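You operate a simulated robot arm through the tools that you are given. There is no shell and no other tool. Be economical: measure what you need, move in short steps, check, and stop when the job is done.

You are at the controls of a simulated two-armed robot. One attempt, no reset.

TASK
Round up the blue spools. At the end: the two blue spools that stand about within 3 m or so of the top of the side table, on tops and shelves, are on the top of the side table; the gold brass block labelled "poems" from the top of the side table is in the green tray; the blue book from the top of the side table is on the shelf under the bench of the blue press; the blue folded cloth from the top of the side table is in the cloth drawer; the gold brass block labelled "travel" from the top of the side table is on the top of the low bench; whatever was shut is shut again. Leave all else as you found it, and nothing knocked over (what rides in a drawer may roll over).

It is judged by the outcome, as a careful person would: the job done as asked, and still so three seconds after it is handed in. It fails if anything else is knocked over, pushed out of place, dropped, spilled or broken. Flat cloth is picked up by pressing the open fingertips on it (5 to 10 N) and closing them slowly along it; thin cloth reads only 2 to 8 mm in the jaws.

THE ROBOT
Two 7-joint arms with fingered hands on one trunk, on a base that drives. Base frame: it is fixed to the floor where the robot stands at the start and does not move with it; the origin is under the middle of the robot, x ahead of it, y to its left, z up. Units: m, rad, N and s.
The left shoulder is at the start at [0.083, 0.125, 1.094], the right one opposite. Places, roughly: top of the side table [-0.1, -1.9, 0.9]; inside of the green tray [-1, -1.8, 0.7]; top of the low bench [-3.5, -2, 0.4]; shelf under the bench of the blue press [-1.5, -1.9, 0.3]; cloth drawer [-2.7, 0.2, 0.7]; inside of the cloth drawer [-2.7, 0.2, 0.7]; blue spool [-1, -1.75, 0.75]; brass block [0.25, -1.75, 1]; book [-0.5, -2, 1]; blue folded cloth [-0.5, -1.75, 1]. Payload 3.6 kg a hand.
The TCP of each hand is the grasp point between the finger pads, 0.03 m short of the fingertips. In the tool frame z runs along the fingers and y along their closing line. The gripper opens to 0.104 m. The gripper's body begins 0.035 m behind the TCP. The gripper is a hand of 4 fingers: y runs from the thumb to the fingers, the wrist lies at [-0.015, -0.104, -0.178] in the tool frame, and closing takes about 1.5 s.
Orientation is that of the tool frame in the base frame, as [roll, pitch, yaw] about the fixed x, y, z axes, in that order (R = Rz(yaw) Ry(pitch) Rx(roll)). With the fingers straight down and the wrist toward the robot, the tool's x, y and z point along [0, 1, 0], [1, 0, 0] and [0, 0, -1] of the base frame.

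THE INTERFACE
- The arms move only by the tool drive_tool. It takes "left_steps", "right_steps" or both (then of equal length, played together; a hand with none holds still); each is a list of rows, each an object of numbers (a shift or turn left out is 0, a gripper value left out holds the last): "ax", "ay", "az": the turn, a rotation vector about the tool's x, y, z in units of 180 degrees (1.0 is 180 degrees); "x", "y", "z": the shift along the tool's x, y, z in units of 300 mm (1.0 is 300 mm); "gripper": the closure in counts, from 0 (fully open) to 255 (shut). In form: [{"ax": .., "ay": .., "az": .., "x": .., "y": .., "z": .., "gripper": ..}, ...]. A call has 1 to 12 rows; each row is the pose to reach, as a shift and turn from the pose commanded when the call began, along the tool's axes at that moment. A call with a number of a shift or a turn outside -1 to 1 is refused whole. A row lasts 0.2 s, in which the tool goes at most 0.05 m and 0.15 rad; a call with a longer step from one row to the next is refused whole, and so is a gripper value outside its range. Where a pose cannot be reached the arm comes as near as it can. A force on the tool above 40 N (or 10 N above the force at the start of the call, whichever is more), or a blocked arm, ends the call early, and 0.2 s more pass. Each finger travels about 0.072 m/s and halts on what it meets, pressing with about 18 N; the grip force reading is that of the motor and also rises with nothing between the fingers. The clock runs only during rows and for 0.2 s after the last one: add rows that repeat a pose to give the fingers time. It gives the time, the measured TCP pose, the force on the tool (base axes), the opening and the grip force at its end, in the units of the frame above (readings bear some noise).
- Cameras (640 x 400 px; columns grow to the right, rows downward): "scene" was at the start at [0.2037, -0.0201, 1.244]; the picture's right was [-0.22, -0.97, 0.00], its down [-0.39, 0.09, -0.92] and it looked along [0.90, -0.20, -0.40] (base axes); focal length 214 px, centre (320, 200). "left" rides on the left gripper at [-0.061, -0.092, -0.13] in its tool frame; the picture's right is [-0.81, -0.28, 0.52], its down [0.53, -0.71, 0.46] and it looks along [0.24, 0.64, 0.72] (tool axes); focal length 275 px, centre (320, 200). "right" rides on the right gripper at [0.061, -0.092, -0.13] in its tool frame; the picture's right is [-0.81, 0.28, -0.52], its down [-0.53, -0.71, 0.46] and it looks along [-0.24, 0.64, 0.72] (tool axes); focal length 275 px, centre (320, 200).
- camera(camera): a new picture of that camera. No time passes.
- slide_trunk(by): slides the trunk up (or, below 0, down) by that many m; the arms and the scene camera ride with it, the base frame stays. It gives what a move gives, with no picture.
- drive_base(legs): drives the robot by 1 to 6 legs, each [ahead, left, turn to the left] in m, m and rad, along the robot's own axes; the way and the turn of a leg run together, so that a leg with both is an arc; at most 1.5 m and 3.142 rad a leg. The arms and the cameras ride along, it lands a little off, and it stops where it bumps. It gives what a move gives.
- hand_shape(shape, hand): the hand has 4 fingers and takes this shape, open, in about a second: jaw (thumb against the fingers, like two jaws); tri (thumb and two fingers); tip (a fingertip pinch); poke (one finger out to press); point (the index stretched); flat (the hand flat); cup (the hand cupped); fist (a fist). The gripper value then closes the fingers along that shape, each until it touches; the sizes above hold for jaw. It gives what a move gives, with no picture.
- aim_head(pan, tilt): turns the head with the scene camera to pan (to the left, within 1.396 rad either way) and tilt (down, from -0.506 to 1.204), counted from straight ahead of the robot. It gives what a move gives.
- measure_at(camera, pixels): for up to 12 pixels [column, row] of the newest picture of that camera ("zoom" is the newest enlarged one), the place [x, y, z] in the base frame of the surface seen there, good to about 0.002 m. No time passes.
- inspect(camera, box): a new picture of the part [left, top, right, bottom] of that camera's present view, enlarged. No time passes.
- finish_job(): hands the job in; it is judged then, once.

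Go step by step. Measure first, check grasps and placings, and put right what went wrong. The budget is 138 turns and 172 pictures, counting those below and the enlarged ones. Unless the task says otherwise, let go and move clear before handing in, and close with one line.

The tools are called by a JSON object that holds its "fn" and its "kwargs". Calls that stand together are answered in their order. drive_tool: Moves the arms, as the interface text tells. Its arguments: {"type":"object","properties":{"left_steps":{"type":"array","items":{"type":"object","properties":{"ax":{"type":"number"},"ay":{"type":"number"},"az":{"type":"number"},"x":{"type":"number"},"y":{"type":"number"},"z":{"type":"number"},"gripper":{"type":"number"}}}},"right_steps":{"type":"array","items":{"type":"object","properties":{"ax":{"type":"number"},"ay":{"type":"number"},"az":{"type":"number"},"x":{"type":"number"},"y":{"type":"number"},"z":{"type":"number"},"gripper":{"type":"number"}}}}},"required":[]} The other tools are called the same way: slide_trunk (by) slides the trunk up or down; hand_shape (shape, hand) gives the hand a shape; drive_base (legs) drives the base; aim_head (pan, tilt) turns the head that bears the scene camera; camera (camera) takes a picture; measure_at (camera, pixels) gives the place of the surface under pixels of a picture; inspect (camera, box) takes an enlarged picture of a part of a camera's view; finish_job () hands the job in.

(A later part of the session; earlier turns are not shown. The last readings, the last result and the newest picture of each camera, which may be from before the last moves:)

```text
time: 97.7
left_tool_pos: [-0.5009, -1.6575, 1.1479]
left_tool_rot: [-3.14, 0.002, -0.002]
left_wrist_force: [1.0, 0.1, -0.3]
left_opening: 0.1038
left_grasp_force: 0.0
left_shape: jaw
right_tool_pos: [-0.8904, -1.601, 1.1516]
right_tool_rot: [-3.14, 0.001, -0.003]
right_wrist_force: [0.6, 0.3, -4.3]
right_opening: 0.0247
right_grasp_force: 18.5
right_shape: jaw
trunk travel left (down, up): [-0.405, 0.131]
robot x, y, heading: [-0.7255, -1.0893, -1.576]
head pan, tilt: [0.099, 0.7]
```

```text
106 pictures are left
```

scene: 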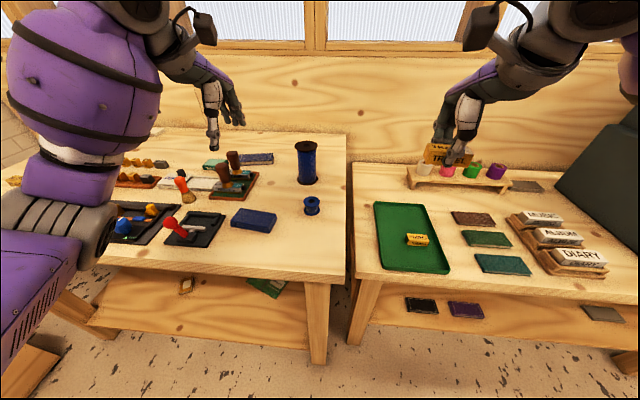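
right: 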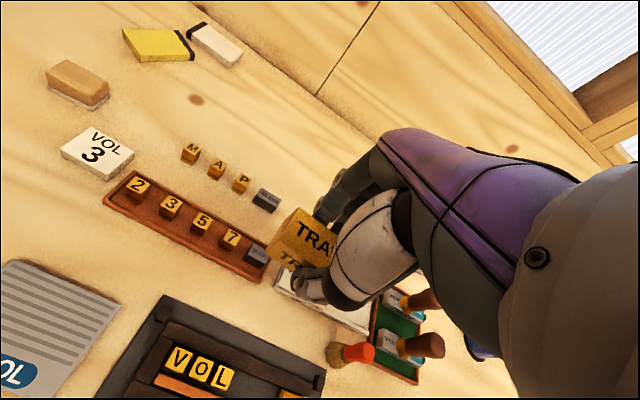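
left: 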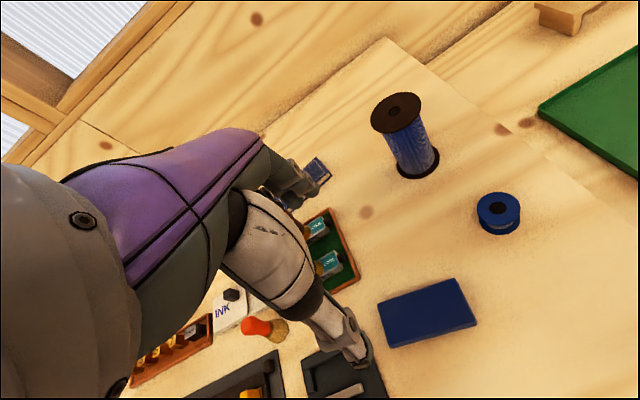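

{"fn": "measure_at", "kwargs": {"camera": "left", "pixels": [[380, 305], [460, 280], [475, 320], [388, 346], [425, 312], [405, 358], [385, 375], [365, 355]]}}

{"fn": "inspect", "kwargs": {"camera": "left", "box": [340, 240, 520, 390]}}

{"fn": "inspect", "kwargs": {"camera": "scene", "box": [160, 130, 340, 260]}}

```text
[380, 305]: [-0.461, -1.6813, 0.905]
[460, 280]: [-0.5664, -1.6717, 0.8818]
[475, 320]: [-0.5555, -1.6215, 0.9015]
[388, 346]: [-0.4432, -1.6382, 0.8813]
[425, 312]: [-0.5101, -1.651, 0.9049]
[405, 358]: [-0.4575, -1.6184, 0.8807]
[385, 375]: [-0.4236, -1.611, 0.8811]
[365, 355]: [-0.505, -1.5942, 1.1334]
```

```text
2.67 times, centred on (430, 315) of left
```

zoom: 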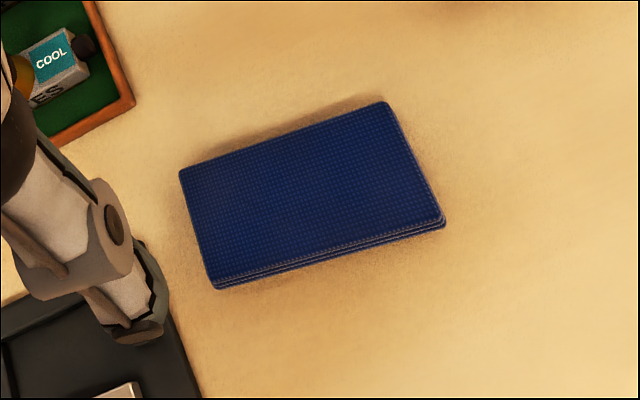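

```text
3.08 times, centred on (250, 195) of scene
```

zoom: 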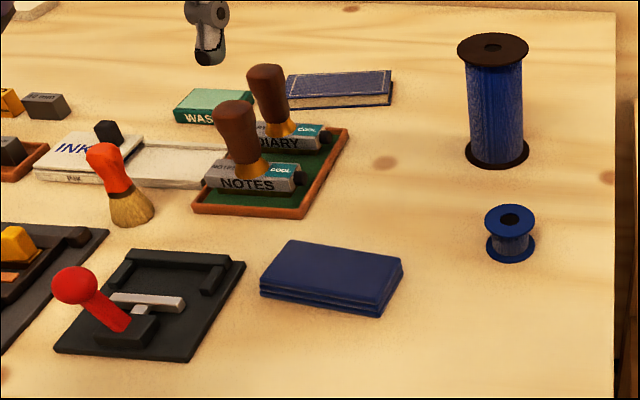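

The cloth is a 0.10 × 0.053 × 0.024 stack centred at [-0.508,-1.651], turned about -0.08 rad. I'll straddle its short side with the left hand, first down to z≈0.95.

{"fn": "drive_tool", "kwargs": {"left_steps": [{"x": -0.023, "y": -0.022, "az": 0.025}, {"x": -0.023, "y": -0.022, "az": 0.025, "z": 0.15}, {"x": -0.023, "y": -0.022, "az": 0.025, "z": 0.3}, {"x": -0.023, "y": -0.022, "az": 0.025, "z": 0.45}, {"x": -0.023, "y": -0.022, "az": 0.025, "z": 0.6}, {"x": -0.023, "y": -0.022, "az": 0.025, "z": 0.66}, {"x": -0.023, "y": -0.022, "az": 0.025, "z": 0.66}]}}

{"fn": "camera", "kwargs": {"camera": "left"}}

{"fn": "camera", "kwargs": {"camera": "scene"}}

```text
time: 99.3
left_tool_pos: [-0.5095, -1.6517, 0.9516]
left_tool_rot: [-3.139, 0.001, -0.083]
left_wrist_force: [0.1, 0.1, -0.4]
left_opening: 0.1037
left_grasp_force: 0.1
left_shape: jaw
right_tool_pos: [-0.891, -1.5995, 1.1507]
right_tool_rot: [-3.141, 0.001, -0.003]
right_wrist_force: [0.4, 0.7, -4.1]
right_opening: 0.0246
right_grasp_force: 18.1
right_shape: jaw
trunk travel left (down, up): [-0.405, 0.131]
robot x, y, heading: [-0.7286, -1.0895, -1.576]
head pan, tilt: [0.099, 0.7]
```

```text
103 pictures are left
```

left: 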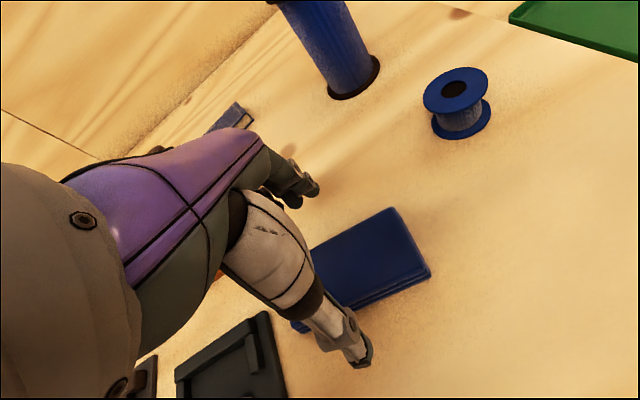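

```text
102 pictures are left
```

scene: 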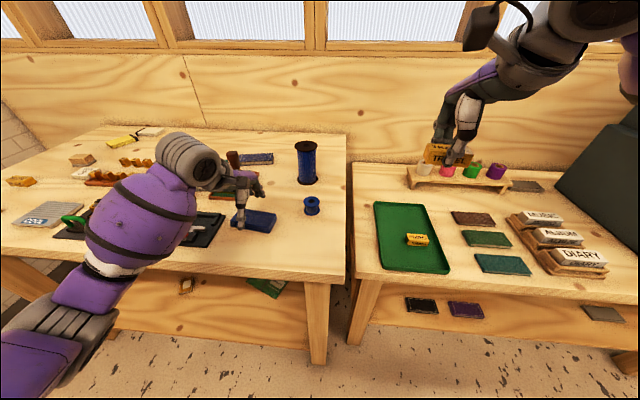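

The fingers straddle the cloth. I'll check how low the forearm hangs over the red-knobbed tool before the last 4 cm.

{"fn": "measure_at", "kwargs": {"camera": "scene", "pixels": [[130, 200], [180, 200], [120, 265], [100, 285], [195, 180], [200, 165], [60, 310], [150, 270], [215, 185], [165, 255]]}}

{"fn": "inspect", "kwargs": {"camera": "scene", "box": [60, 120, 300, 280]}}

```text
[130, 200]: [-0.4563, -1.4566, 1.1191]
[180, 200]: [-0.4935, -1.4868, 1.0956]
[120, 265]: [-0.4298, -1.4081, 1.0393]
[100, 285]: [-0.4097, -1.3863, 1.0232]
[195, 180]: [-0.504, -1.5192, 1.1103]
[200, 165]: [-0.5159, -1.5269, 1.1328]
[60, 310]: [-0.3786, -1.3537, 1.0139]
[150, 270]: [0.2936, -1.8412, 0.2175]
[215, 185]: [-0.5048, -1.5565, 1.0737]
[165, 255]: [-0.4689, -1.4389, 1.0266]
```

```text
2.50 times, centred on (180, 200) of scene
```

zoom: 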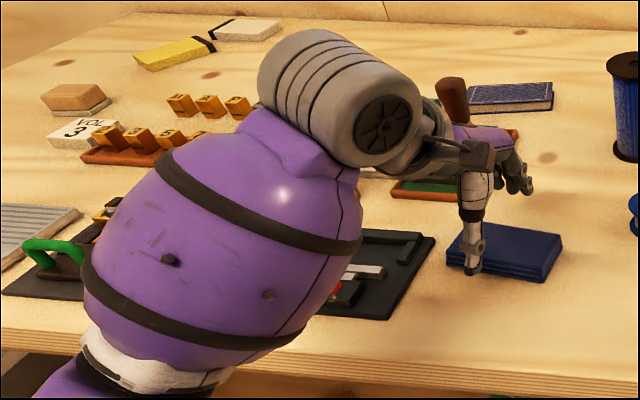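

The forearm is clear of the table. I'll go down to z≈0.912 and close slowly.

{"fn": "drive_tool", "kwargs": {"left_steps": [{"z": 0.08}, {"z": 0.132}, {"z": 0.132, "gripper": 70}, {"z": 0.132, "gripper": 110}, {"z": 0.132, "gripper": 140}, {"z": 0.132, "gripper": 170}, {"z": 0.132, "gripper": 200}, {"z": 0.132, "gripper": 230}, {"z": 0.132, "gripper": 255}, {"z": 0.132}, {"z": 0.132}, {"z": 0.132}]}}

{"fn": "camera", "kwargs": {"camera": "left"}}

```text
time: 101.9
left_tool_pos: [-0.5082, -1.6503, 0.9113]
left_tool_rot: [-3.141, 0.002, -0.083]
left_wrist_force: [-1.0, -0.2, 1.2]
left_opening: 0.0512
left_grasp_force: 17.9
left_shape: jaw
right_tool_pos: [-0.8897, -1.6007, 1.1514]
right_tool_rot: [-3.14, 0.002, -0.004]
right_wrist_force: [0.6, -0.3, -3.5]
right_opening: 0.0245
right_grasp_force: 18.3
right_shape: jaw
trunk travel left (down, up): [-0.405, 0.131]
robot x, y, heading: [-0.7295, -1.0928, -1.576]
head pan, tilt: [0.099, 0.7]
```

```text
100 pictures are left
```

left: 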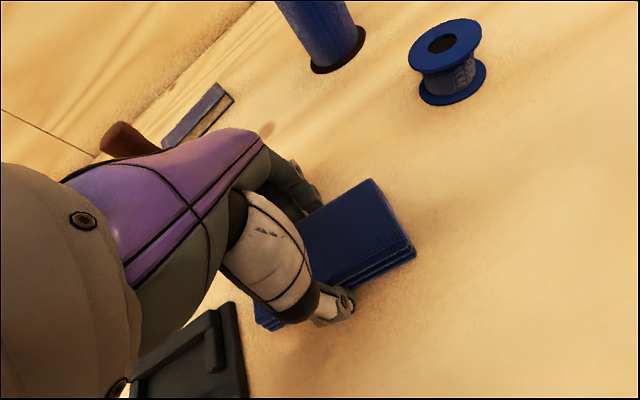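

The cloth is held as a firm stack (0.051). I'll lift it.

{"fn": "drive_tool", "kwargs": {"left_steps": [{"z": -0.06}, {"z": -0.15}, {"z": -0.28}, {"z": -0.42}, {"z": -0.56}, {"z": -0.7}, {"z": -0.8}, {"z": -0.8}]}}

{"fn": "camera", "kwargs": {"camera": "left"}}

{"fn": "camera", "kwargs": {"camera": "scene"}}

```text
time: 103.7
left_tool_pos: [-0.5078, -1.6524, 1.1512]
left_tool_rot: [-3.138, 0.002, -0.082]
left_wrist_force: [-0.8, -0.5, -1.2]
left_opening: 0.051
left_grasp_force: 18.0
left_shape: jaw
right_tool_pos: [-0.8907, -1.6004, 1.1519]
right_tool_rot: [-3.137, 0.003, -0.005]
right_wrist_force: [-0.2, 0.6, -2.2]
right_opening: 0.0248
right_grasp_force: 18.0
right_shape: jaw
trunk travel left (down, up): [-0.405, 0.131]
robot x, y, heading: [-0.7227, -1.091, -1.578]
head pan, tilt: [0.099, 0.7]
```

```text
99 pictures are left
```

left: 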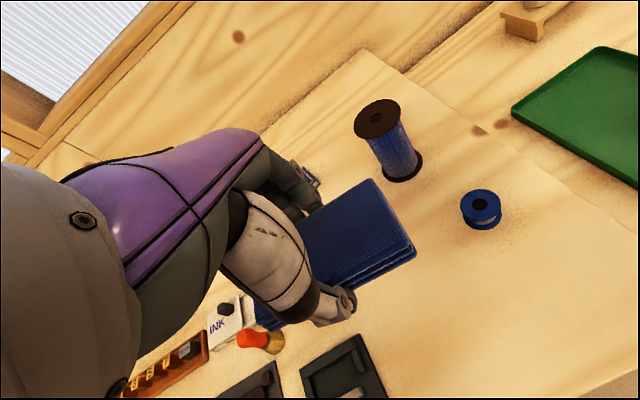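

```text
98 pictures are left
```

scene: 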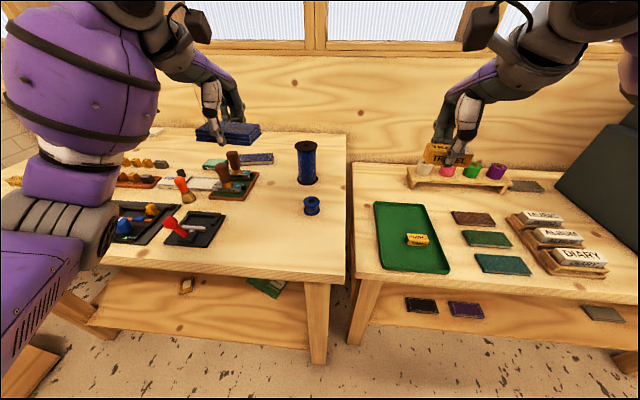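

Cloth held. I'll back off and turn right to look toward the low bench and cloth drawer.

{"fn": "drive_base", "kwargs": {"legs": [[-0.5, 0, 0], [0, 0, -1.571]]}}

{"fn": "aim_head", "kwargs": {"pan": 0.0, "tilt": 0.35}}

{"fn": "camera", "kwargs": {"camera": "scene"}}

```text
time: 110.5
left_tool_pos: [-1.2903, -0.8064, 1.1515]
left_tool_rot: [-3.141, 0.001, -1.668]
left_wrist_force: [0.2, 0.4, -0.4]
left_opening: 0.0506
left_grasp_force: 17.3
left_shape: jaw
right_tool_pos: [-1.2331, -0.423, 1.152]
right_tool_rot: [-3.141, 0.002, -1.588]
right_wrist_force: [0.5, -0.3, -4.7]
right_opening: 0.0244
right_grasp_force: 18.2
right_shape: jaw
trunk travel left (down, up): [-0.405, 0.131]
robot x, y, heading: [-0.7223, -0.597, 3.123]
head pan, tilt: [0.099, 0.7]
```

```text
time: 111.3
left_tool_pos: [-1.2908, -0.8053, 1.1507]
left_tool_rot: [-3.138, 0.003, -1.667]
left_wrist_force: [-0.6, 0.1, -1.3]
left_opening: 0.0507
left_grasp_force: 18.3
left_shape: jaw
right_tool_pos: [-1.2321, -0.424, 1.1509]
right_tool_rot: [-3.138, 0.003, -1.588]
right_wrist_force: [-0.7, 0.1, -4.6]
right_opening: 0.0248
right_grasp_force: 18.0
right_shape: jaw
trunk travel left (down, up): [-0.405, 0.131]
robot x, y, heading: [-0.7247, -0.5943, 3.123]
head pan, tilt: [0.0, 0.351]
```

```text
97 pictures are left
```

scene: 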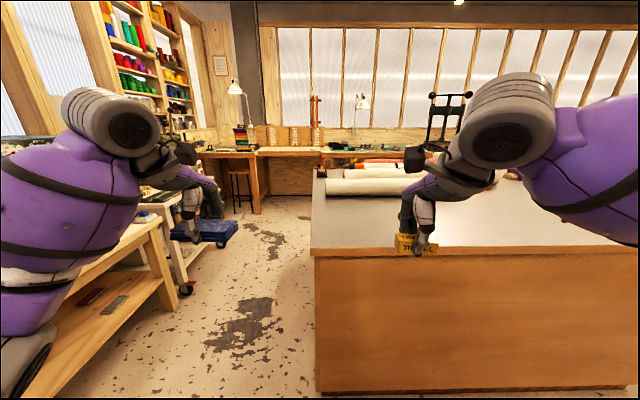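

A large island table is ahead right, with an aisle to its left. I'll measure extents.

{"fn": "measure_at", "kwargs": {"camera": "scene", "pixels": [[316, 300], [316, 250], [316, 390], [640, 300], [314, 190], [150, 240], [180, 290], [210, 270], [320, 180], [270, 205], [230, 205]]}}

{"fn": "inspect", "kwargs": {"camera": "scene", "box": [130, 100, 420, 280]}}

```text
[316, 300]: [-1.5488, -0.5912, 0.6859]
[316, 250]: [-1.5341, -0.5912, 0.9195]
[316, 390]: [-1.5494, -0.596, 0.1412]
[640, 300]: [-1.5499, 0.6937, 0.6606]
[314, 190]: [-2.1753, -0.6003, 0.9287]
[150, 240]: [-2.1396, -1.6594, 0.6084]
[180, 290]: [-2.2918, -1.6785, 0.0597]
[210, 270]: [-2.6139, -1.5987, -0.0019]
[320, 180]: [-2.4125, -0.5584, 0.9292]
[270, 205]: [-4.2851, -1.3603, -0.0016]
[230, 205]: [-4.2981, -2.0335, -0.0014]
```

```text
2.21 times, centred on (275, 190) of scene
```

zoom: 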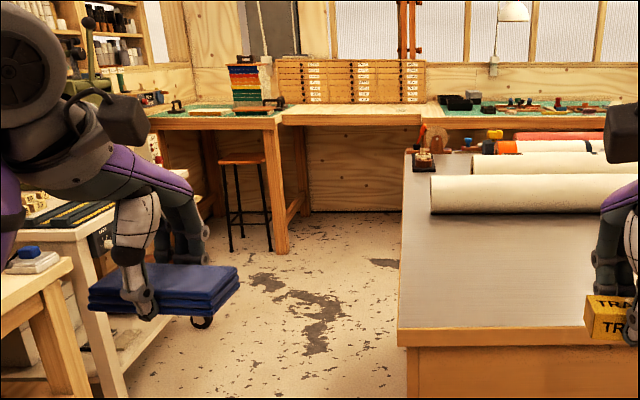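

The island spans y>-0.6 from x=-1.55, and the aisle runs between y -0.6 and -1.6. I'll strafe into the aisle at y≈-1.03 and drive on.

{"fn": "drive_base", "kwargs": {"legs": [[0, 0.43, 0.018], [1.2, 0, 0]]}}

{"fn": "aim_head", "kwargs": {"pan": 0.3, "tilt": 0.45}}

{"fn": "camera", "kwargs": {"camera": "scene"}}

```text
time: 119.6
left_tool_pos: [-2.4907, -1.2339, 1.1516]
left_tool_rot: [-3.138, 0.002, -1.656]
left_wrist_force: [-0.6, -0.8, -0.9]
left_opening: 0.0503
left_grasp_force: 18.3
left_shape: jaw
right_tool_pos: [-2.4379, -0.8508, 1.1523]
right_tool_rot: [-3.138, 0.002, -1.577]
right_wrist_force: [-0.9, -0.4, -3.6]
right_opening: 0.0246
right_grasp_force: 17.9
right_shape: jaw
trunk travel left (down, up): [-0.405, 0.131]
robot x, y, heading: [-1.9307, -1.0199, 3.132]
head pan, tilt: [0.0, 0.351]
```

```text
time: 120.4
left_tool_pos: [-2.4912, -1.2349, 1.1507]
left_tool_rot: [-3.14, 0.001, -1.657]
left_wrist_force: [0.2, 0.4, -0.9]
left_opening: 0.0503
left_grasp_force: 18.5
left_shape: jaw
right_tool_pos: [-2.4384, -0.8517, 1.1505]
right_tool_rot: [-3.138, 0.002, -1.577]
right_wrist_force: [0.2, 0.1, -3.4]
right_opening: 0.0245
right_grasp_force: 17.8
right_shape: jaw
trunk travel left (down, up): [-0.405, 0.131]
robot x, y, heading: [-1.9285, -1.0191, 3.133]
head pan, tilt: [0.3, 0.45]
```

```text
95 pictures are left
```

scene: 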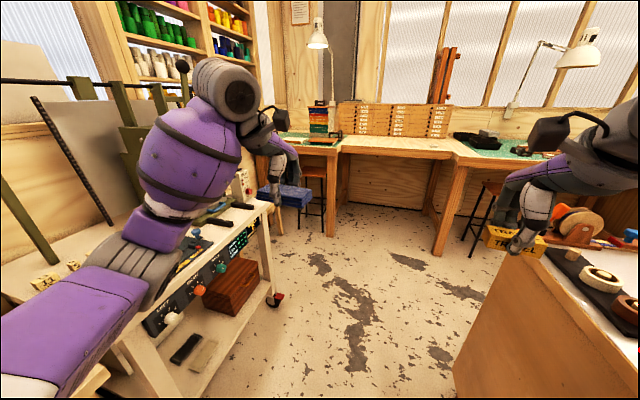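

The way ahead is clear to the far desk. I'll drive 1.0 further and turn left to find the low bench.

{"fn": "drive_base", "kwargs": {"legs": [[1.05, 0, 0], [0, 0, 1.3]]}}

{"fn": "aim_head", "kwargs": {"pan": 0.0, "tilt": 0.55}}

{"fn": "camera", "kwargs": {"camera": "scene"}}

```text
time: 129.1
left_tool_pos: [-2.9099, -1.6111, 1.1512]
left_tool_rot: [-3.136, 0.001, -0.347]
left_wrist_force: [0.4, 0.0, -0.8]
left_opening: 0.0501
left_grasp_force: 18.4
left_shape: jaw
right_tool_pos: [-3.2665, -1.4614, 1.1519]
right_tool_rot: [-3.137, 0.004, -0.267]
right_wrist_force: [0.6, 0.2, -3.5]
right_opening: 0.0243
right_grasp_force: 18.1
right_shape: jaw
trunk travel left (down, up): [-0.405, 0.131]
robot x, y, heading: [-2.9729, -1.0118, -1.837]
head pan, tilt: [0.3, 0.45]
```

```text
time: 129.8
left_tool_pos: [-2.9106, -1.6117, 1.1507]
left_tool_rot: [-3.138, 0.003, -0.347]
left_wrist_force: [0.0, 0.1, -0.7]
left_opening: 0.0502
left_grasp_force: 17.9
left_shape: jaw
right_tool_pos: [-3.2659, -1.4613, 1.1514]
right_tool_rot: [-3.139, 0.001, -0.269]
right_wrist_force: [0.1, 0.4, -4.3]
right_opening: 0.0241
right_grasp_force: 18.1
right_shape: jaw
trunk travel left (down, up): [-0.405, 0.131]
robot x, y, heading: [-2.9777, -1.0128, -1.842]
head pan, tilt: [0.0, 0.55]
```

```text
94 pictures are left
```

scene: 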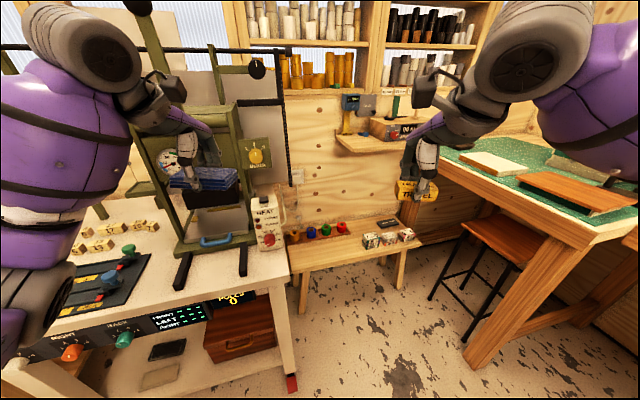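

The low bench is at (350,250) with small items. I'll measure and enlarge.

{"fn": "inspect", "kwargs": {"camera": "scene", "box": [260, 180, 460, 310]}}

{"fn": "measure_at", "kwargs": {"camera": "scene", "pixels": [[300, 268], [345, 258], [410, 244], [330, 248], [380, 250], [290, 245], [420, 240], [370, 240], [350, 250], [283, 262], [470, 350], [580, 230]]}}

```text
3.08 times, centred on (360, 245) of scene
```

zoom: 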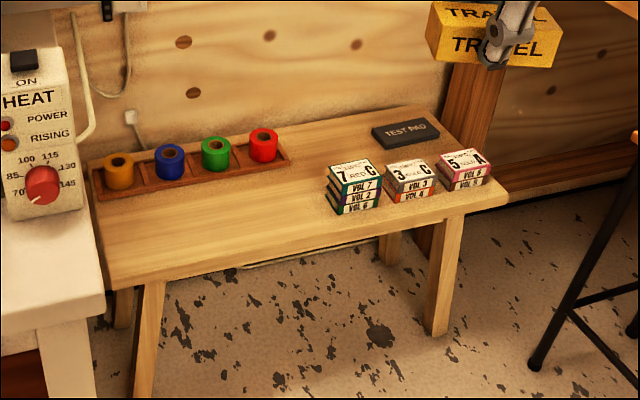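

```text
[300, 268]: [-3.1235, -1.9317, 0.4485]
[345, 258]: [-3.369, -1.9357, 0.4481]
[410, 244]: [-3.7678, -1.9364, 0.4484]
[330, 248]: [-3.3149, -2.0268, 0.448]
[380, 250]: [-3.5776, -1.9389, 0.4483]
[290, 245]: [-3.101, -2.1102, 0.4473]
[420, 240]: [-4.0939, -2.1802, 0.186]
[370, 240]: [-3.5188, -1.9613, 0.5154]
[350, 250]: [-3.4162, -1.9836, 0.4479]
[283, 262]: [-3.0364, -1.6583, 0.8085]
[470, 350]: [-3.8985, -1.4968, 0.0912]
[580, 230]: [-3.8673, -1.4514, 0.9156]
```

The low bench top is z 0.448, free around [-3.34,-1.985]. The cart's right end is x≈-3.04, so I'll line up at x≈-3.35 facing the bench, keeping the left hand beyond the cart.

{"fn": "drive_base", "kwargs": {"legs": [[0.099, -0.3565, 0], [0, 0, 0.271]]}}

{"fn": "aim_head", "kwargs": {"pan": 0.0, "tilt": 0.7}}

{"fn": "camera", "kwargs": {"camera": "scene"}}

```text
time: 133.1
left_tool_pos: [-3.1212, -1.5729, 1.1507]
left_tool_rot: [-3.137, 0.002, -0.076]
left_wrist_force: [0.0, 0.3, 0.2]
left_opening: 0.0505
left_grasp_force: 18.2
left_shape: jaw
right_tool_pos: [-3.5037, -1.5239, 1.1511]
right_tool_rot: [-3.137, 0.001, 0.003]
right_wrist_force: [1.6, -0.2, -4.0]
right_opening: 0.0241
right_grasp_force: 18.2
right_shape: jaw
trunk travel left (down, up): [-0.405, 0.131]
robot x, y, heading: [-3.3427, -1.0155, -1.571]
head pan, tilt: [0.0, 0.55]
```

```text
time: 133.8
left_tool_pos: [-3.1205, -1.5726, 1.1516]
left_tool_rot: [-3.139, 0.001, -0.076]
left_wrist_force: [0.2, 0.0, 0.3]
left_opening: 0.0505
left_grasp_force: 18.0
left_shape: jaw
right_tool_pos: [-3.5061, -1.5239, 1.1521]
right_tool_rot: [-3.137, 0.003, 0.001]
right_wrist_force: [0.6, -1.1, -3.4]
right_opening: 0.0243
right_grasp_force: 17.7
right_shape: jaw
trunk travel left (down, up): [-0.405, 0.131]
robot x, y, heading: [-3.3411, -1.0105, -1.571]
head pan, tilt: [0.0, 0.7]
```

```text
92 pictures are left
```

scene: 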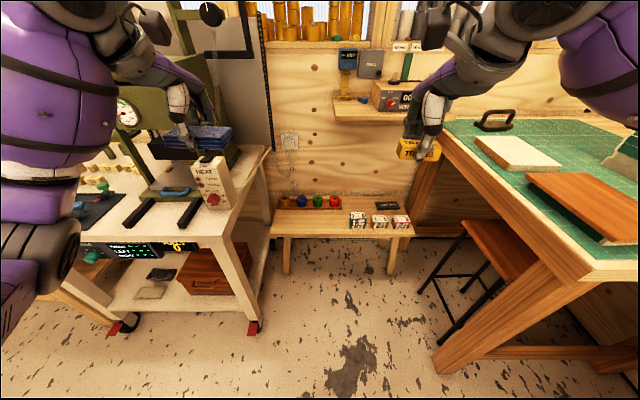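

{"fn": "measure_at", "kwargs": {"camera": "scene", "pixels": [[225, 232], [262, 160], [210, 165], [155, 230], [440, 140], [548, 275], [436, 370], [465, 330], [420, 290], [400, 232], [275, 238], [330, 225]]}}

{"fn": "inspect", "kwargs": {"camera": "scene", "box": [250, 170, 430, 270]}}

```text
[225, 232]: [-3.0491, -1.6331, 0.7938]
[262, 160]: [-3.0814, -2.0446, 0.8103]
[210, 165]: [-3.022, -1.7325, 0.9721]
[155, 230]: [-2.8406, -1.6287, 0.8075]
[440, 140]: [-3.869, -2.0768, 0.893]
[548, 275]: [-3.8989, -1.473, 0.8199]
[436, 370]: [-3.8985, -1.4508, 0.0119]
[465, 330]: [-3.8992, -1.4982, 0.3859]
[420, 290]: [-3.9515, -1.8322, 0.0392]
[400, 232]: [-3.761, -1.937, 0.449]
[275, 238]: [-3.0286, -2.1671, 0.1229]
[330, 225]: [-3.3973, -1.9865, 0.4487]
```

```text
3.56 times, centred on (340, 220) of scene
```

zoom: 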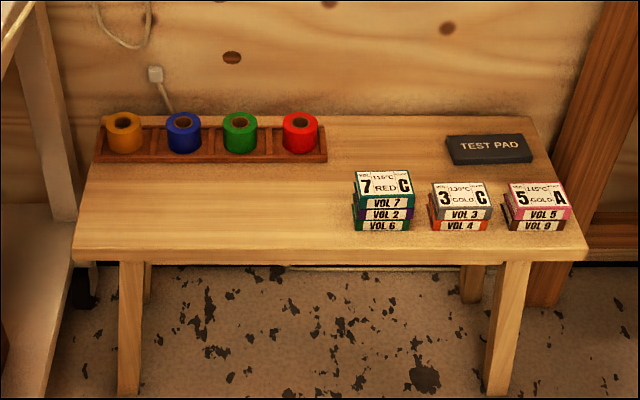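

I'll drive in 0.28 (staying short of the cart's front), and raise the left hand to keep the cloth clear.

{"fn": "drive_base", "kwargs": {"legs": [[0.28, -0.05, 0]]}}

{"fn": "drive_tool", "kwargs": {"left_steps": [{"z": -0.13, "y": -0.05}, {"z": -0.26, "y": -0.1}, {"z": -0.4, "y": -0.15}, {"z": -0.4, "y": -0.2}]}}

{"fn": "slide_trunk", "kwargs": {"by": -0.08}}

```text
time: 135.8
left_tool_pos: [-3.17, -1.852, 1.1519]
left_tool_rot: [-3.138, 0.001, -0.077]
left_wrist_force: [-0.6, -0.8, -1.5]
left_opening: 0.0505
left_grasp_force: 17.6
left_shape: jaw
right_tool_pos: [-3.5539, -1.8033, 1.1521]
right_tool_rot: [-3.139, 0.002, 0.005]
right_wrist_force: [-0.2, -1.3, -4.0]
right_opening: 0.0244
right_grasp_force: 17.9
right_shape: jaw
trunk travel left (down, up): [-0.405, 0.131]
robot x, y, heading: [-3.3926, -1.2928, -1.571]
head pan, tilt: [0.0, 0.7]
```

```text
time: 136.8
left_tool_pos: [-3.1662, -1.7943, 1.2708]
left_tool_rot: [-3.138, 0.001, -0.075]
left_wrist_force: [0.5, 0.7, -0.4]
left_opening: 0.0502
left_grasp_force: 18.5
left_shape: jaw
right_tool_pos: [-3.5527, -1.8053, 1.1498]
right_tool_rot: [-3.139, 0.003, 0.005]
right_wrist_force: [-0.6, 0.4, -3.8]
right_opening: 0.0246
right_grasp_force: 18.2
right_shape: jaw
trunk travel left (down, up): [-0.405, 0.131]
robot x, y, heading: [-3.3943, -1.2911, -1.57]
head pan, tilt: [0.0, 0.7]
```

```text
time: 138.0
left_tool_pos: [-3.1653, -1.8142, 1.1543]
left_tool_rot: [-3.05, 0.008, -0.075]
left_wrist_force: [0.7, 0.4, -1.1]
left_opening: 0.0504
left_grasp_force: 17.9
left_shape: jaw
right_tool_pos: [-3.5535, -1.8126, 1.0338]
right_tool_rot: [-3.049, 0.0, 0.004]
right_wrist_force: [0.4, 0.2, -3.7]
right_opening: 0.0244
right_grasp_force: 18.7
right_shape: jaw
trunk travel left (down, up): [-0.325, 0.211]
robot x, y, heading: [-3.3939, -1.292, -1.566]
head pan, tilt: [0.0, 0.7]
```

The trunk is back at its original height; I'll level both hands and move the right hand over the target.

{"fn": "drive_tool", "kwargs": {"left_steps": [{"ax": -0.029}, {"ax": -0.029, "z": -0.1}, {"ax": -0.029, "z": -0.2}], "right_steps": [{"ax": -0.029}, {"ax": -0.029}, {"ax": -0.029}]}}

{"fn": "drive_tool", "kwargs": {"right_steps": [{"x": 0.1, "y": 0.1}, {"x": 0.2, "y": 0.2}, {"x": 0.3, "y": 0.3}, {"x": 0.4, "y": 0.38}, {"x": 0.5, "y": 0.46}, {"x": 0.6, "y": 0.52}, {"x": 0.7, "y": 0.57}, {"x": 0.7, "y": 0.57, "z": 0.15}, {"x": 0.7, "y": 0.57, "z": 0.3}, {"x": 0.7, "y": 0.57, "z": 0.45}, {"x": 0.7, "y": 0.57, "z": 0.6}, {"x": 0.7, "y": 0.57, "z": 0.75}]}}

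{"fn": "camera", "kwargs": {"camera": "scene"}}

```text
time: 138.8
left_tool_pos: [-3.1665, -1.8189, 1.2136]
left_tool_rot: [3.14, 0.007, -0.075]
left_wrist_force: [-1.1, 0.7, -1.1]
left_opening: 0.0498
left_grasp_force: 18.1
left_shape: jaw
right_tool_pos: [-3.5531, -1.8125, 1.0342]
right_tool_rot: [-3.138, 0.002, 0.004]
right_wrist_force: [-0.4, 0.0, -3.9]
right_opening: 0.024
right_grasp_force: 17.5
right_shape: jaw
trunk travel left (down, up): [-0.325, 0.211]
robot x, y, heading: [-3.3941, -1.2934, -1.571]
head pan, tilt: [0.0, 0.7]
```

```text
time: 141.4
left_tool_pos: [-3.1656, -1.8209, 1.2123]
left_tool_rot: [-3.14, 0.008, -0.076]
left_wrist_force: [0.2, 0.0, -1.2]
left_opening: 0.05
left_grasp_force: 18.2
left_shape: jaw
right_tool_pos: [-3.3433, -1.9846, 0.8082]
right_tool_rot: [-3.14, 0.001, 0.002]
right_wrist_force: [0.5, 0.2, -3.5]
right_opening: 0.0242
right_grasp_force: 17.9
right_shape: jaw
trunk travel left (down, up): [-0.325, 0.211]
robot x, y, heading: [-3.3903, -1.2919, -1.576]
head pan, tilt: [0.0, 0.7]
```

```text
90 pictures are left
```

scene: 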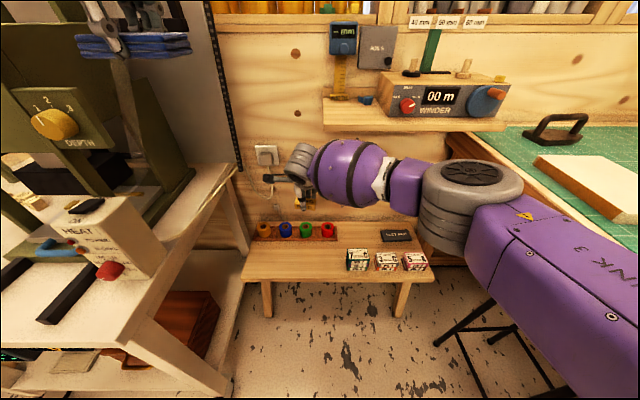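

The right hand is at z 0.81 above the bench. I'll check the right elbow's clearance from the desk and boxes.

{"fn": "measure_at", "kwargs": {"camera": "scene", "pixels": [[470, 190], [440, 230], [480, 270], [540, 330], [630, 380], [520, 180], [400, 205], [350, 160]]}}

{"fn": "drive_tool", "kwargs": {"right_steps": [{"z": 0.12}, {"z": 0.24}, {"z": 0.36}, {"z": 0.48}, {"z": 0.6}, {"z": 0.6}]}}

{"fn": "camera", "kwargs": {"camera": "scene"}}

{"fn": "camera", "kwargs": {"camera": "right"}}

```text
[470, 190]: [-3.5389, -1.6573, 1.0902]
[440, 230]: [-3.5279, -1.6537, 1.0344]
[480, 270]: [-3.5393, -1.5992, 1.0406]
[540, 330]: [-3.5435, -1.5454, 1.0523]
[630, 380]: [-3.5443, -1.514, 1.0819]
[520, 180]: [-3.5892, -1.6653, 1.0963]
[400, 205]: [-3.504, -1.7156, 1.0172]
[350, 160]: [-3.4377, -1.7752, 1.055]
```

```text
time: 142.8
left_tool_pos: [-3.166, -1.8189, 1.2129]
left_tool_rot: [-3.14, 0.01, -0.076]
left_wrist_force: [0.4, 0.8, -0.5]
left_opening: 0.05
left_grasp_force: 17.6
left_shape: jaw
right_tool_pos: [-3.3462, -1.9771, 0.6634]
right_tool_rot: [-3.142, 0.002, 0.003]
right_wrist_force: [0.6, -0.5, -4.2]
right_opening: 0.0242
right_grasp_force: 18.1
right_shape: jaw
right hand out of reach, approached as far as the arm can: row 4, 5, 6
trunk travel left (down, up): [-0.325, 0.211]
robot x, y, heading: [-3.3885, -1.2925, -1.567]
head pan, tilt: [0.0, 0.7]
```

```text
89 pictures are left
```

scene: 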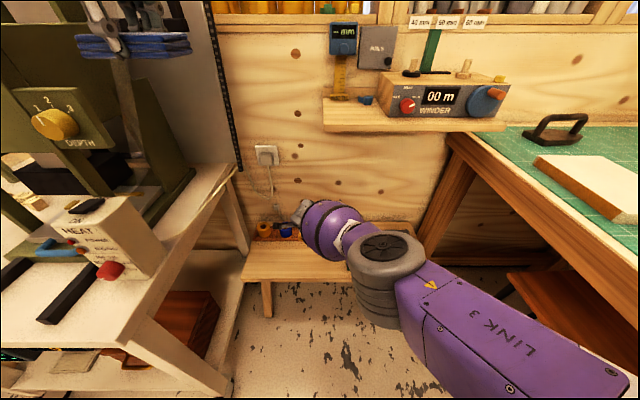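

```text
88 pictures are left
```

right: 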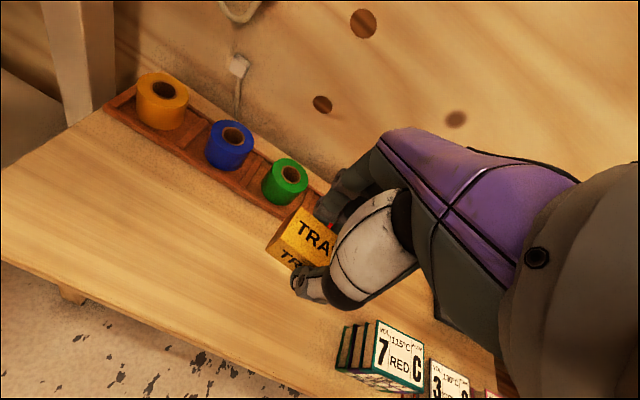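

The arm's reach ends at z 0.66, so I'll lower the trunk by 0.09 and read.

{"fn": "slide_trunk", "kwargs": {"by": -0.08}}

```text
time: 143.9
left_tool_pos: [-3.1657, -1.8414, 1.1062]
left_tool_rot: [-3.072, 0.014, -0.076]
left_wrist_force: [0.7, -0.1, -0.6]
left_opening: 0.05
left_grasp_force: 17.4
left_shape: jaw
right_tool_pos: [-3.3446, -1.9608, 0.5446]
right_tool_rot: [-3.069, 0.002, 0.004]
right_wrist_force: [-0.1, -0.3, -2.9]
right_opening: 0.0242
right_grasp_force: 18.2
right_shape: jaw
trunk travel left (down, up): [-0.245, 0.291]
robot x, y, heading: [-3.3925, -1.2918, -1.568]
head pan, tilt: [0.0, 0.7]
```

Both hands leaned 0.07 rad; I'll level them, then lower TRAVEL.

{"fn": "drive_tool", "kwargs": {"left_steps": [{"ax": -0.022, "z": -0.1}, {"ax": -0.022, "z": -0.2}], "right_steps": [{"ax": -0.0225}, {"ax": -0.0225}]}}

{"fn": "drive_tool", "kwargs": {"right_steps": [{"y": 0.06, "z": 0.05}, {"y": 0.08, "z": 0.12}, {"y": 0.08, "z": 0.16}, {"y": 0.08, "z": 0.18}]}}

{"fn": "camera", "kwargs": {"camera": "right"}}

```text
time: 144.5
left_tool_pos: [-3.165, -1.8462, 1.1658]
left_tool_rot: [-3.14, 0.012, -0.075]
left_wrist_force: [0.4, 0.4, -0.6]
left_opening: 0.05
left_grasp_force: 18.0
left_shape: jaw
right_tool_pos: [-3.3463, -1.9615, 0.5463]
right_tool_rot: [-3.141, 0.0, 0.002]
right_wrist_force: [1.2, 0.4, -3.5]
right_opening: 0.0241
right_grasp_force: 17.9
right_shape: jaw
trunk travel left (down, up): [-0.245, 0.291]
robot x, y, heading: [-3.3922, -1.292, -1.568]
head pan, tilt: [0.0, 0.7]
```

```text
time: 145.5
left_tool_pos: [-3.1644, -1.8464, 1.1656]
left_tool_rot: [-3.138, 0.013, -0.075]
left_wrist_force: [0.0, 0.4, -0.4]
left_opening: 0.05
left_grasp_force: 17.7
left_shape: jaw
right_tool_pos: [-3.3491, -1.9642, 0.5369]
right_tool_rot: [3.141, 0.001, 0.003]
right_wrist_force: [-0.1, -0.2, -4.7]
right_opening: 0.0243
right_grasp_force: 18.1
right_shape: jaw
right hand out of reach, approached as far as the arm can: row 1, 2, 3, 4
trunk travel left (down, up): [-0.245, 0.291]
robot x, y, heading: [-3.3949, -1.2911, -1.572]
head pan, tilt: [0.0, 0.7]
```

```text
87 pictures are left
```

right: 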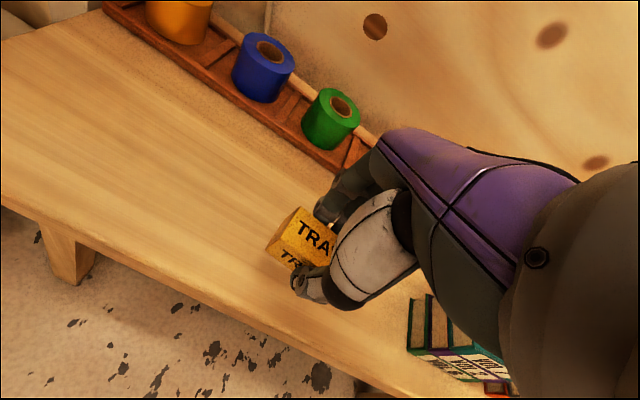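

Still at the limit. I'll raise the right hand 6 cm, lower the trunk 0.08 more, then level.

{"fn": "drive_tool", "kwargs": {"right_steps": [{"z": -0.1}, {"z": -0.1}, {"z": -0.1}]}}

{"fn": "slide_trunk", "kwargs": {"by": -0.07}}

```text
time: 146.3
left_tool_pos: [-3.165, -1.8462, 1.1656]
left_tool_rot: [-3.139, 0.014, -0.075]
left_wrist_force: [0.2, 0.3, 0.4]
left_opening: 0.05
left_grasp_force: 18.0
left_shape: jaw
right_tool_pos: [-3.3499, -1.9642, 0.5674]
right_tool_rot: [-3.141, 0.002, 0.001]
right_wrist_force: [-0.3, 0.2, -2.8]
right_opening: 0.0242
right_grasp_force: 17.3
right_shape: jaw
trunk travel left (down, up): [-0.245, 0.291]
robot x, y, heading: [-3.3936, -1.2889, -1.569]
head pan, tilt: [0.0, 0.7]
```

```text
time: 147.2
left_tool_pos: [-3.1646, -1.8685, 1.0751]
left_tool_rot: [-3.079, 0.018, -0.074]
left_wrist_force: [0.1, 0.8, -0.5]
left_opening: 0.0499
left_grasp_force: 18.4
left_shape: jaw
right_tool_pos: [-3.3488, -1.9609, 0.4798]
right_tool_rot: [-3.099, -0.002, 0.001]
right_wrist_force: [-2.8, 6.4, 13.3]
right_opening: 0.0267
right_grasp_force: 17.9
right_shape: jaw
trunk travel left (down, up): [-0.184, 0.352]
robot x, y, heading: [-3.3958, -1.2967, -1.575]
head pan, tilt: [0.0, 0.7]
stopped: the force on the tool passed its limit (the readings are from after the stop); the commanded pose is now the measured one
```

The block touched the bench. I'll look before adjusting.

{"fn": "camera", "kwargs": {"camera": "right"}}

{"fn": "camera", "kwargs": {"camera": "scene"}}

```text
86 pictures are left
```

right: 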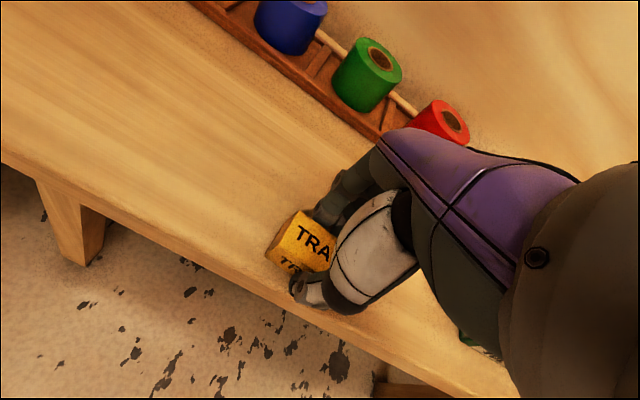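

```text
85 pictures are left
```

scene: 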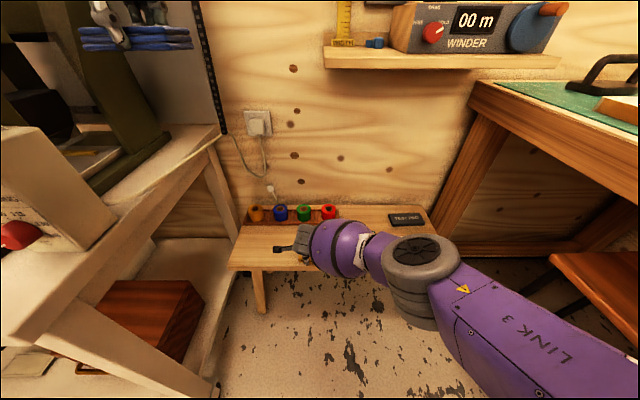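

TRAVEL is over the bench near its front. I'll lift 1.5 cm, level, move it 2 cm further in, and lower gently.

{"fn": "drive_tool", "kwargs": {"right_steps": [{"z": -0.06}, {"z": -0.06, "ax": -0.0135}, {"z": -0.06, "ax": -0.0135}], "left_steps": [{"z": -0.1, "ax": -0.02}, {"z": -0.2, "ax": -0.02}, {"z": -0.25, "ax": -0.02}]}}

{"fn": "drive_tool", "kwargs": {"right_steps": [{"y": 0.05}, {"y": 0.07}, {"y": 0.07, "z": 0.03}, {"y": 0.07, "z": 0.045}, {"y": 0.07, "z": 0.055}, {"y": 0.07, "z": 0.062}]}}

{"fn": "camera", "kwargs": {"camera": "right"}}

```text
time: 148.0
left_tool_pos: [-3.1636, -1.8741, 1.1513]
left_tool_rot: [3.14, 0.018, -0.075]
left_wrist_force: [-0.8, -0.5, -0.5]
left_opening: 0.0499
left_grasp_force: 18.5
left_shape: jaw
right_tool_pos: [-3.3497, -1.9599, 0.5004]
right_tool_rot: [-3.138, -0.002, 0.001]
right_wrist_force: [0.3, -0.2, -4.1]
right_opening: 0.025
right_grasp_force: 17.6
right_shape: jaw
trunk travel left (down, up): [-0.184, 0.352]
robot x, y, heading: [-3.392, -1.2949, -1.569]
head pan, tilt: [0.0, 0.7]
```

```text
time: 149.4
left_tool_pos: [-3.1643, -1.8721, 1.1508]
left_tool_rot: [3.139, 0.017, -0.075]
left_wrist_force: [0.5, 0.7, -0.6]
left_opening: 0.0503
left_grasp_force: 18.0
left_shape: jaw
right_tool_pos: [-3.3497, -1.9827, 0.4816]
right_tool_rot: [3.14, -0.004, 0.002]
right_wrist_force: [-1.2, 3.0, 12.1]
right_opening: 0.025
right_grasp_force: 18.5
right_shape: jaw
trunk travel left (down, up): [-0.184, 0.352]
robot x, y, heading: [-3.3929, -1.2901, -1.566]
head pan, tilt: [0.0, 0.7]
```

```text
84 pictures are left
```

right: 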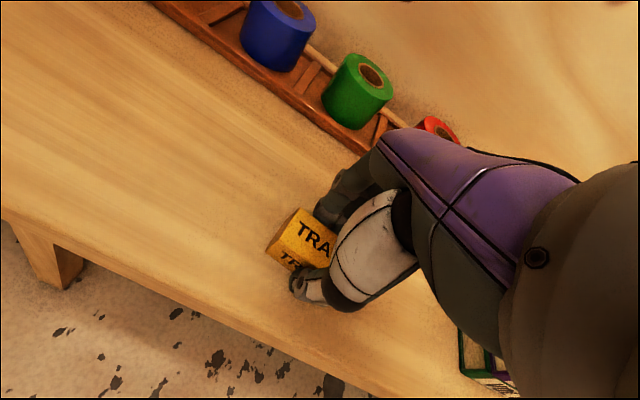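

TRAVEL rests on the bench. I'll open partly and rise.

{"fn": "drive_tool", "kwargs": {"right_steps": [{"z": -0.008, "gripper": 200}, {"z": -0.01, "gripper": 150}, {"z": -0.01, "gripper": 110}, {"z": -0.01, "gripper": 100}, {"z": -0.01}, {"z": -0.12}, {"z": -0.26}, {"z": -0.4}, {"z": -0.54}, {"z": -0.68}, {"z": -0.82}, {"z": -0.96}]}}

{"fn": "camera", "kwargs": {"camera": "scene"}}

{"fn": "camera", "kwargs": {"camera": "right"}}

```text
time: 152.0
left_tool_pos: [-3.1635, -1.8728, 1.1502]
left_tool_rot: [3.14, 0.018, -0.075]
left_wrist_force: [0.0, -0.2, -2.1]
left_opening: 0.0502
left_grasp_force: 18.0
left_shape: jaw
right_tool_pos: [-3.3507, -1.9819, 0.7672]
right_tool_rot: [-3.14, -0.001, 0.003]
right_wrist_force: [0.1, -0.3, 0.6]
right_opening: 0.063
right_grasp_force: 0.0
right_shape: jaw
trunk travel left (down, up): [-0.184, 0.352]
robot x, y, heading: [-3.39, -1.2931, -1.572]
head pan, tilt: [0.0, 0.7]
```

```text
83 pictures are left
```

scene: 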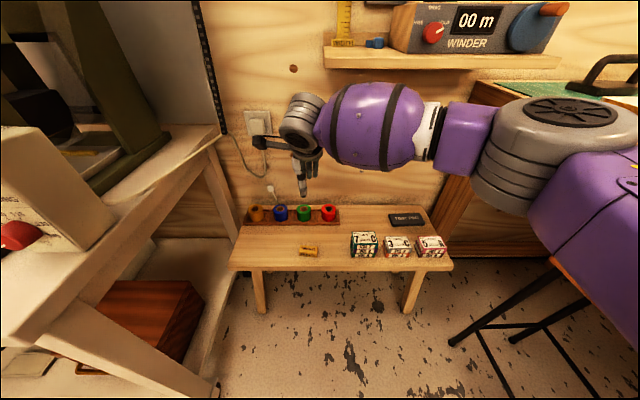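

```text
82 pictures are left
```

right: 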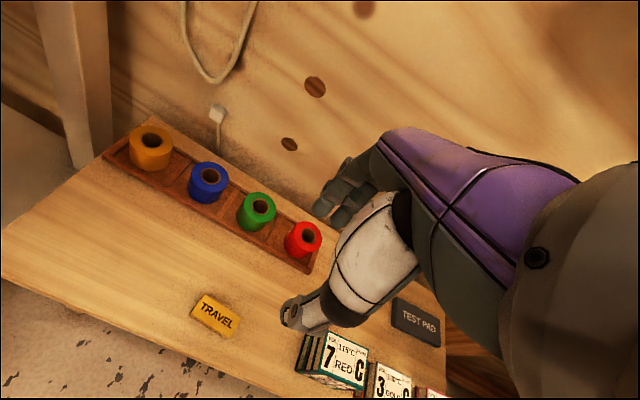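

TRAVEL lies on the low bench and the boxes stand as before. I'll back out, restore the trunk height, and raise the hands.

{"fn": "drive_base", "kwargs": {"legs": [[-0.45, 0, 0]]}}

{"fn": "slide_trunk", "kwargs": {"by": 0.141}}

{"fn": "aim_head", "kwargs": {"pan": 1.3, "tilt": 0.5}}

{"fn": "camera", "kwargs": {"camera": "scene"}}

```text
time: 154.7
left_tool_pos: [-3.1629, -1.4235, 1.1512]
left_tool_rot: [3.139, 0.017, -0.071]
left_wrist_force: [-0.4, 0.3, -0.1]
left_opening: 0.0499
left_grasp_force: 18.1
left_shape: jaw
right_tool_pos: [-3.3484, -1.534, 0.7683]
right_tool_rot: [-3.139, -0.004, 0.004]
right_wrist_force: [0.1, -0.1, 0.1]
right_opening: 0.063
right_grasp_force: 0.0
right_shape: jaw
trunk travel left (down, up): [-0.184, 0.352]
robot x, y, heading: [-3.3931, -0.8457, -1.565]
head pan, tilt: [0.0, 0.7]
```

```text
time: 156.4
left_tool_pos: [-3.1632, -1.3659, 1.3477]
left_tool_rot: [3.013, 0.007, -0.073]
left_wrist_force: [-0.3, 0.2, -0.4]
left_opening: 0.0498
left_grasp_force: 17.8
left_shape: jaw
right_tool_pos: [-3.3485, -1.5227, 0.9832]
right_tool_rot: [3.016, -0.004, 0.006]
right_wrist_force: [-0.3, 0.7, 0.0]
right_opening: 0.063
right_grasp_force: 0.1
right_shape: jaw
trunk travel left (down, up): [-0.325, 0.211]
robot x, y, heading: [-3.3927, -0.8447, -1.566]
head pan, tilt: [0.0, 0.7]
```

```text
time: 157.9
left_tool_pos: [-3.1635, -1.366, 1.3487]
left_tool_rot: [3.011, 0.008, -0.072]
left_wrist_force: [-0.1, -0.4, -0.8]
left_opening: 0.0498
left_grasp_force: 17.8
left_shape: jaw
right_tool_pos: [-3.3493, -1.5217, 0.9834]
right_tool_rot: [3.013, -0.002, 0.005]
right_wrist_force: [-0.1, 0.8, -0.8]
right_opening: 0.0629
right_grasp_force: 0.0
right_shape: jaw
trunk travel left (down, up): [-0.325, 0.211]
robot x, y, heading: [-3.3925, -0.8427, -1.567]
head pan, tilt: [1.3, 0.499]
```

```text
81 pictures are left
```

scene: 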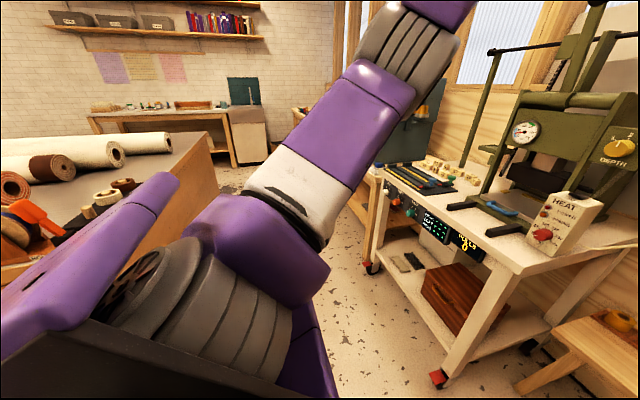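

I'll level the hands, raise the right one, and measure the island's near edge.

{"fn": "measure_at", "kwargs": {"camera": "scene", "pixels": [[30, 262], [10, 270], [215, 175], [100, 200], [50, 240], [10, 285]]}}

{"fn": "drive_tool", "kwargs": {"left_steps": [{"ax": 0.041}, {"ax": 0.041, "z": 0.0}, {"ax": 0.041}, {"ax": 0.041}, {"ax": 0.041}], "right_steps": [{"ax": 0.041, "z": -0.1}, {"ax": 0.041, "z": -0.2, "y": -0.1}, {"ax": 0.041, "z": -0.3, "y": -0.2}, {"ax": 0.041, "z": -0.4, "y": -0.3, "x": -0.1}, {"ax": 0.041, "z": -0.5, "y": -0.4, "x": -0.2}]}}

```text
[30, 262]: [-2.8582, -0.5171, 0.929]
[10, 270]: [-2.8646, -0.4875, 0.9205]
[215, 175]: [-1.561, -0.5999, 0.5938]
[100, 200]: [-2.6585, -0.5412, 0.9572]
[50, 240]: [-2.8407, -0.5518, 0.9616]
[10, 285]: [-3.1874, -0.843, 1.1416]
```

```text
refused: row 4 steps farther than a row can; nothing moved
```

The island's west face is at x≈-2.865. I'll resend the arm move in smaller steps, then turn to face it.

{"fn": "drive_tool", "kwargs": {"left_steps": [{"ax": 0.041}, {"ax": 0.041, "z": 0.0}, {"ax": 0.041}, {"ax": 0.041}, {"ax": 0.041}, {"ax": 0.041}], "right_steps": [{"ax": 0.041, "z": -0.1}, {"ax": 0.041, "z": -0.2, "y": -0.08}, {"ax": 0.041, "z": -0.3, "y": -0.16}, {"ax": 0.041, "z": -0.4, "y": -0.24, "x": -0.07}, {"ax": 0.041, "z": -0.48, "y": -0.32, "x": -0.16}, {"ax": 0.041, "z": -0.5, "y": -0.42, "x": -0.25}]}}

{"fn": "drive_base", "kwargs": {"legs": [[0, -0.14, 0], [0, 0, 1.57]]}}

{"fn": "aim_head", "kwargs": {"pan": 0.6, "tilt": 0.6}}

{"fn": "camera", "kwargs": {"camera": "scene"}}

```text
time: 159.3
left_tool_pos: [-3.1638, -1.365, 1.3478]
left_tool_rot: [3.14, 0.008, -0.072]
left_wrist_force: [-0.7, -0.8, -0.8]
left_opening: 0.05
left_grasp_force: 18.6
left_shape: jaw
right_tool_pos: [-3.4277, -1.3775, 1.1163]
right_tool_rot: [-3.139, -0.004, 0.006]
right_wrist_force: [-0.4, 0.5, -0.7]
right_opening: 0.0626
right_grasp_force: 0.0
right_shape: jaw
trunk travel left (down, up): [-0.325, 0.211]
robot x, y, heading: [-3.3939, -0.8442, -1.561]
head pan, tilt: [1.3, 0.499]
```

```text
time: 164.4
left_tool_pos: [-3.0086, -0.6227, 1.3492]
left_tool_rot: [3.141, 0.006, 1.484]
left_wrist_force: [0.1, 0.6, -1.1]
left_opening: 0.0497
left_grasp_force: 18.0
left_shape: jaw
right_tool_pos: [-2.9988, -0.8849, 1.1163]
right_tool_rot: [-3.139, -0.003, 1.562]
right_wrist_force: [0.7, -0.1, 0.0]
right_opening: 0.0627
right_grasp_force: 0.0
right_shape: jaw
trunk travel left (down, up): [-0.325, 0.211]
robot x, y, heading: [-3.5292, -0.8466, -0.011]
head pan, tilt: [1.3, 0.499]
```

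```text
time: 165.4
left_tool_pos: [-3.009, -0.6223, 1.348]
left_tool_rot: [3.14, 0.008, 1.486]
left_wrist_force: [-0.5, 0.2, -1.2]
left_opening: 0.0499
left_grasp_force: 17.8
left_shape: jaw
right_tool_pos: [-2.9994, -0.8844, 1.1157]
right_tool_rot: [-3.138, -0.004, 1.563]
right_wrist_force: [-0.2, 0.4, 0.0]
right_opening: 0.0631
right_grasp_force: 0.1
right_shape: jaw
trunk travel left (down, up): [-0.325, 0.211]
robot x, y, heading: [-3.5336, -0.8427, -0.011]
head pan, tilt: [0.6, 0.6]
```

```text
80 pictures are left
```

scene: 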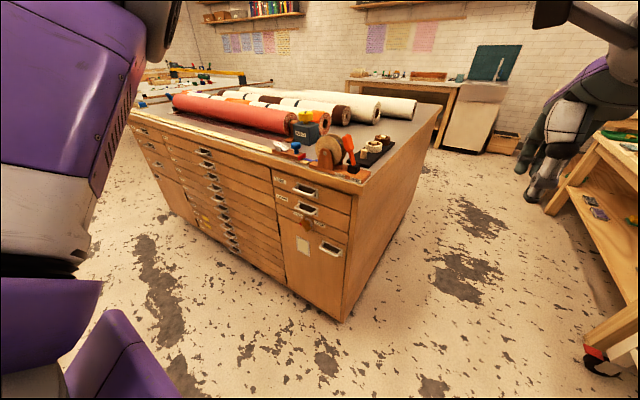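

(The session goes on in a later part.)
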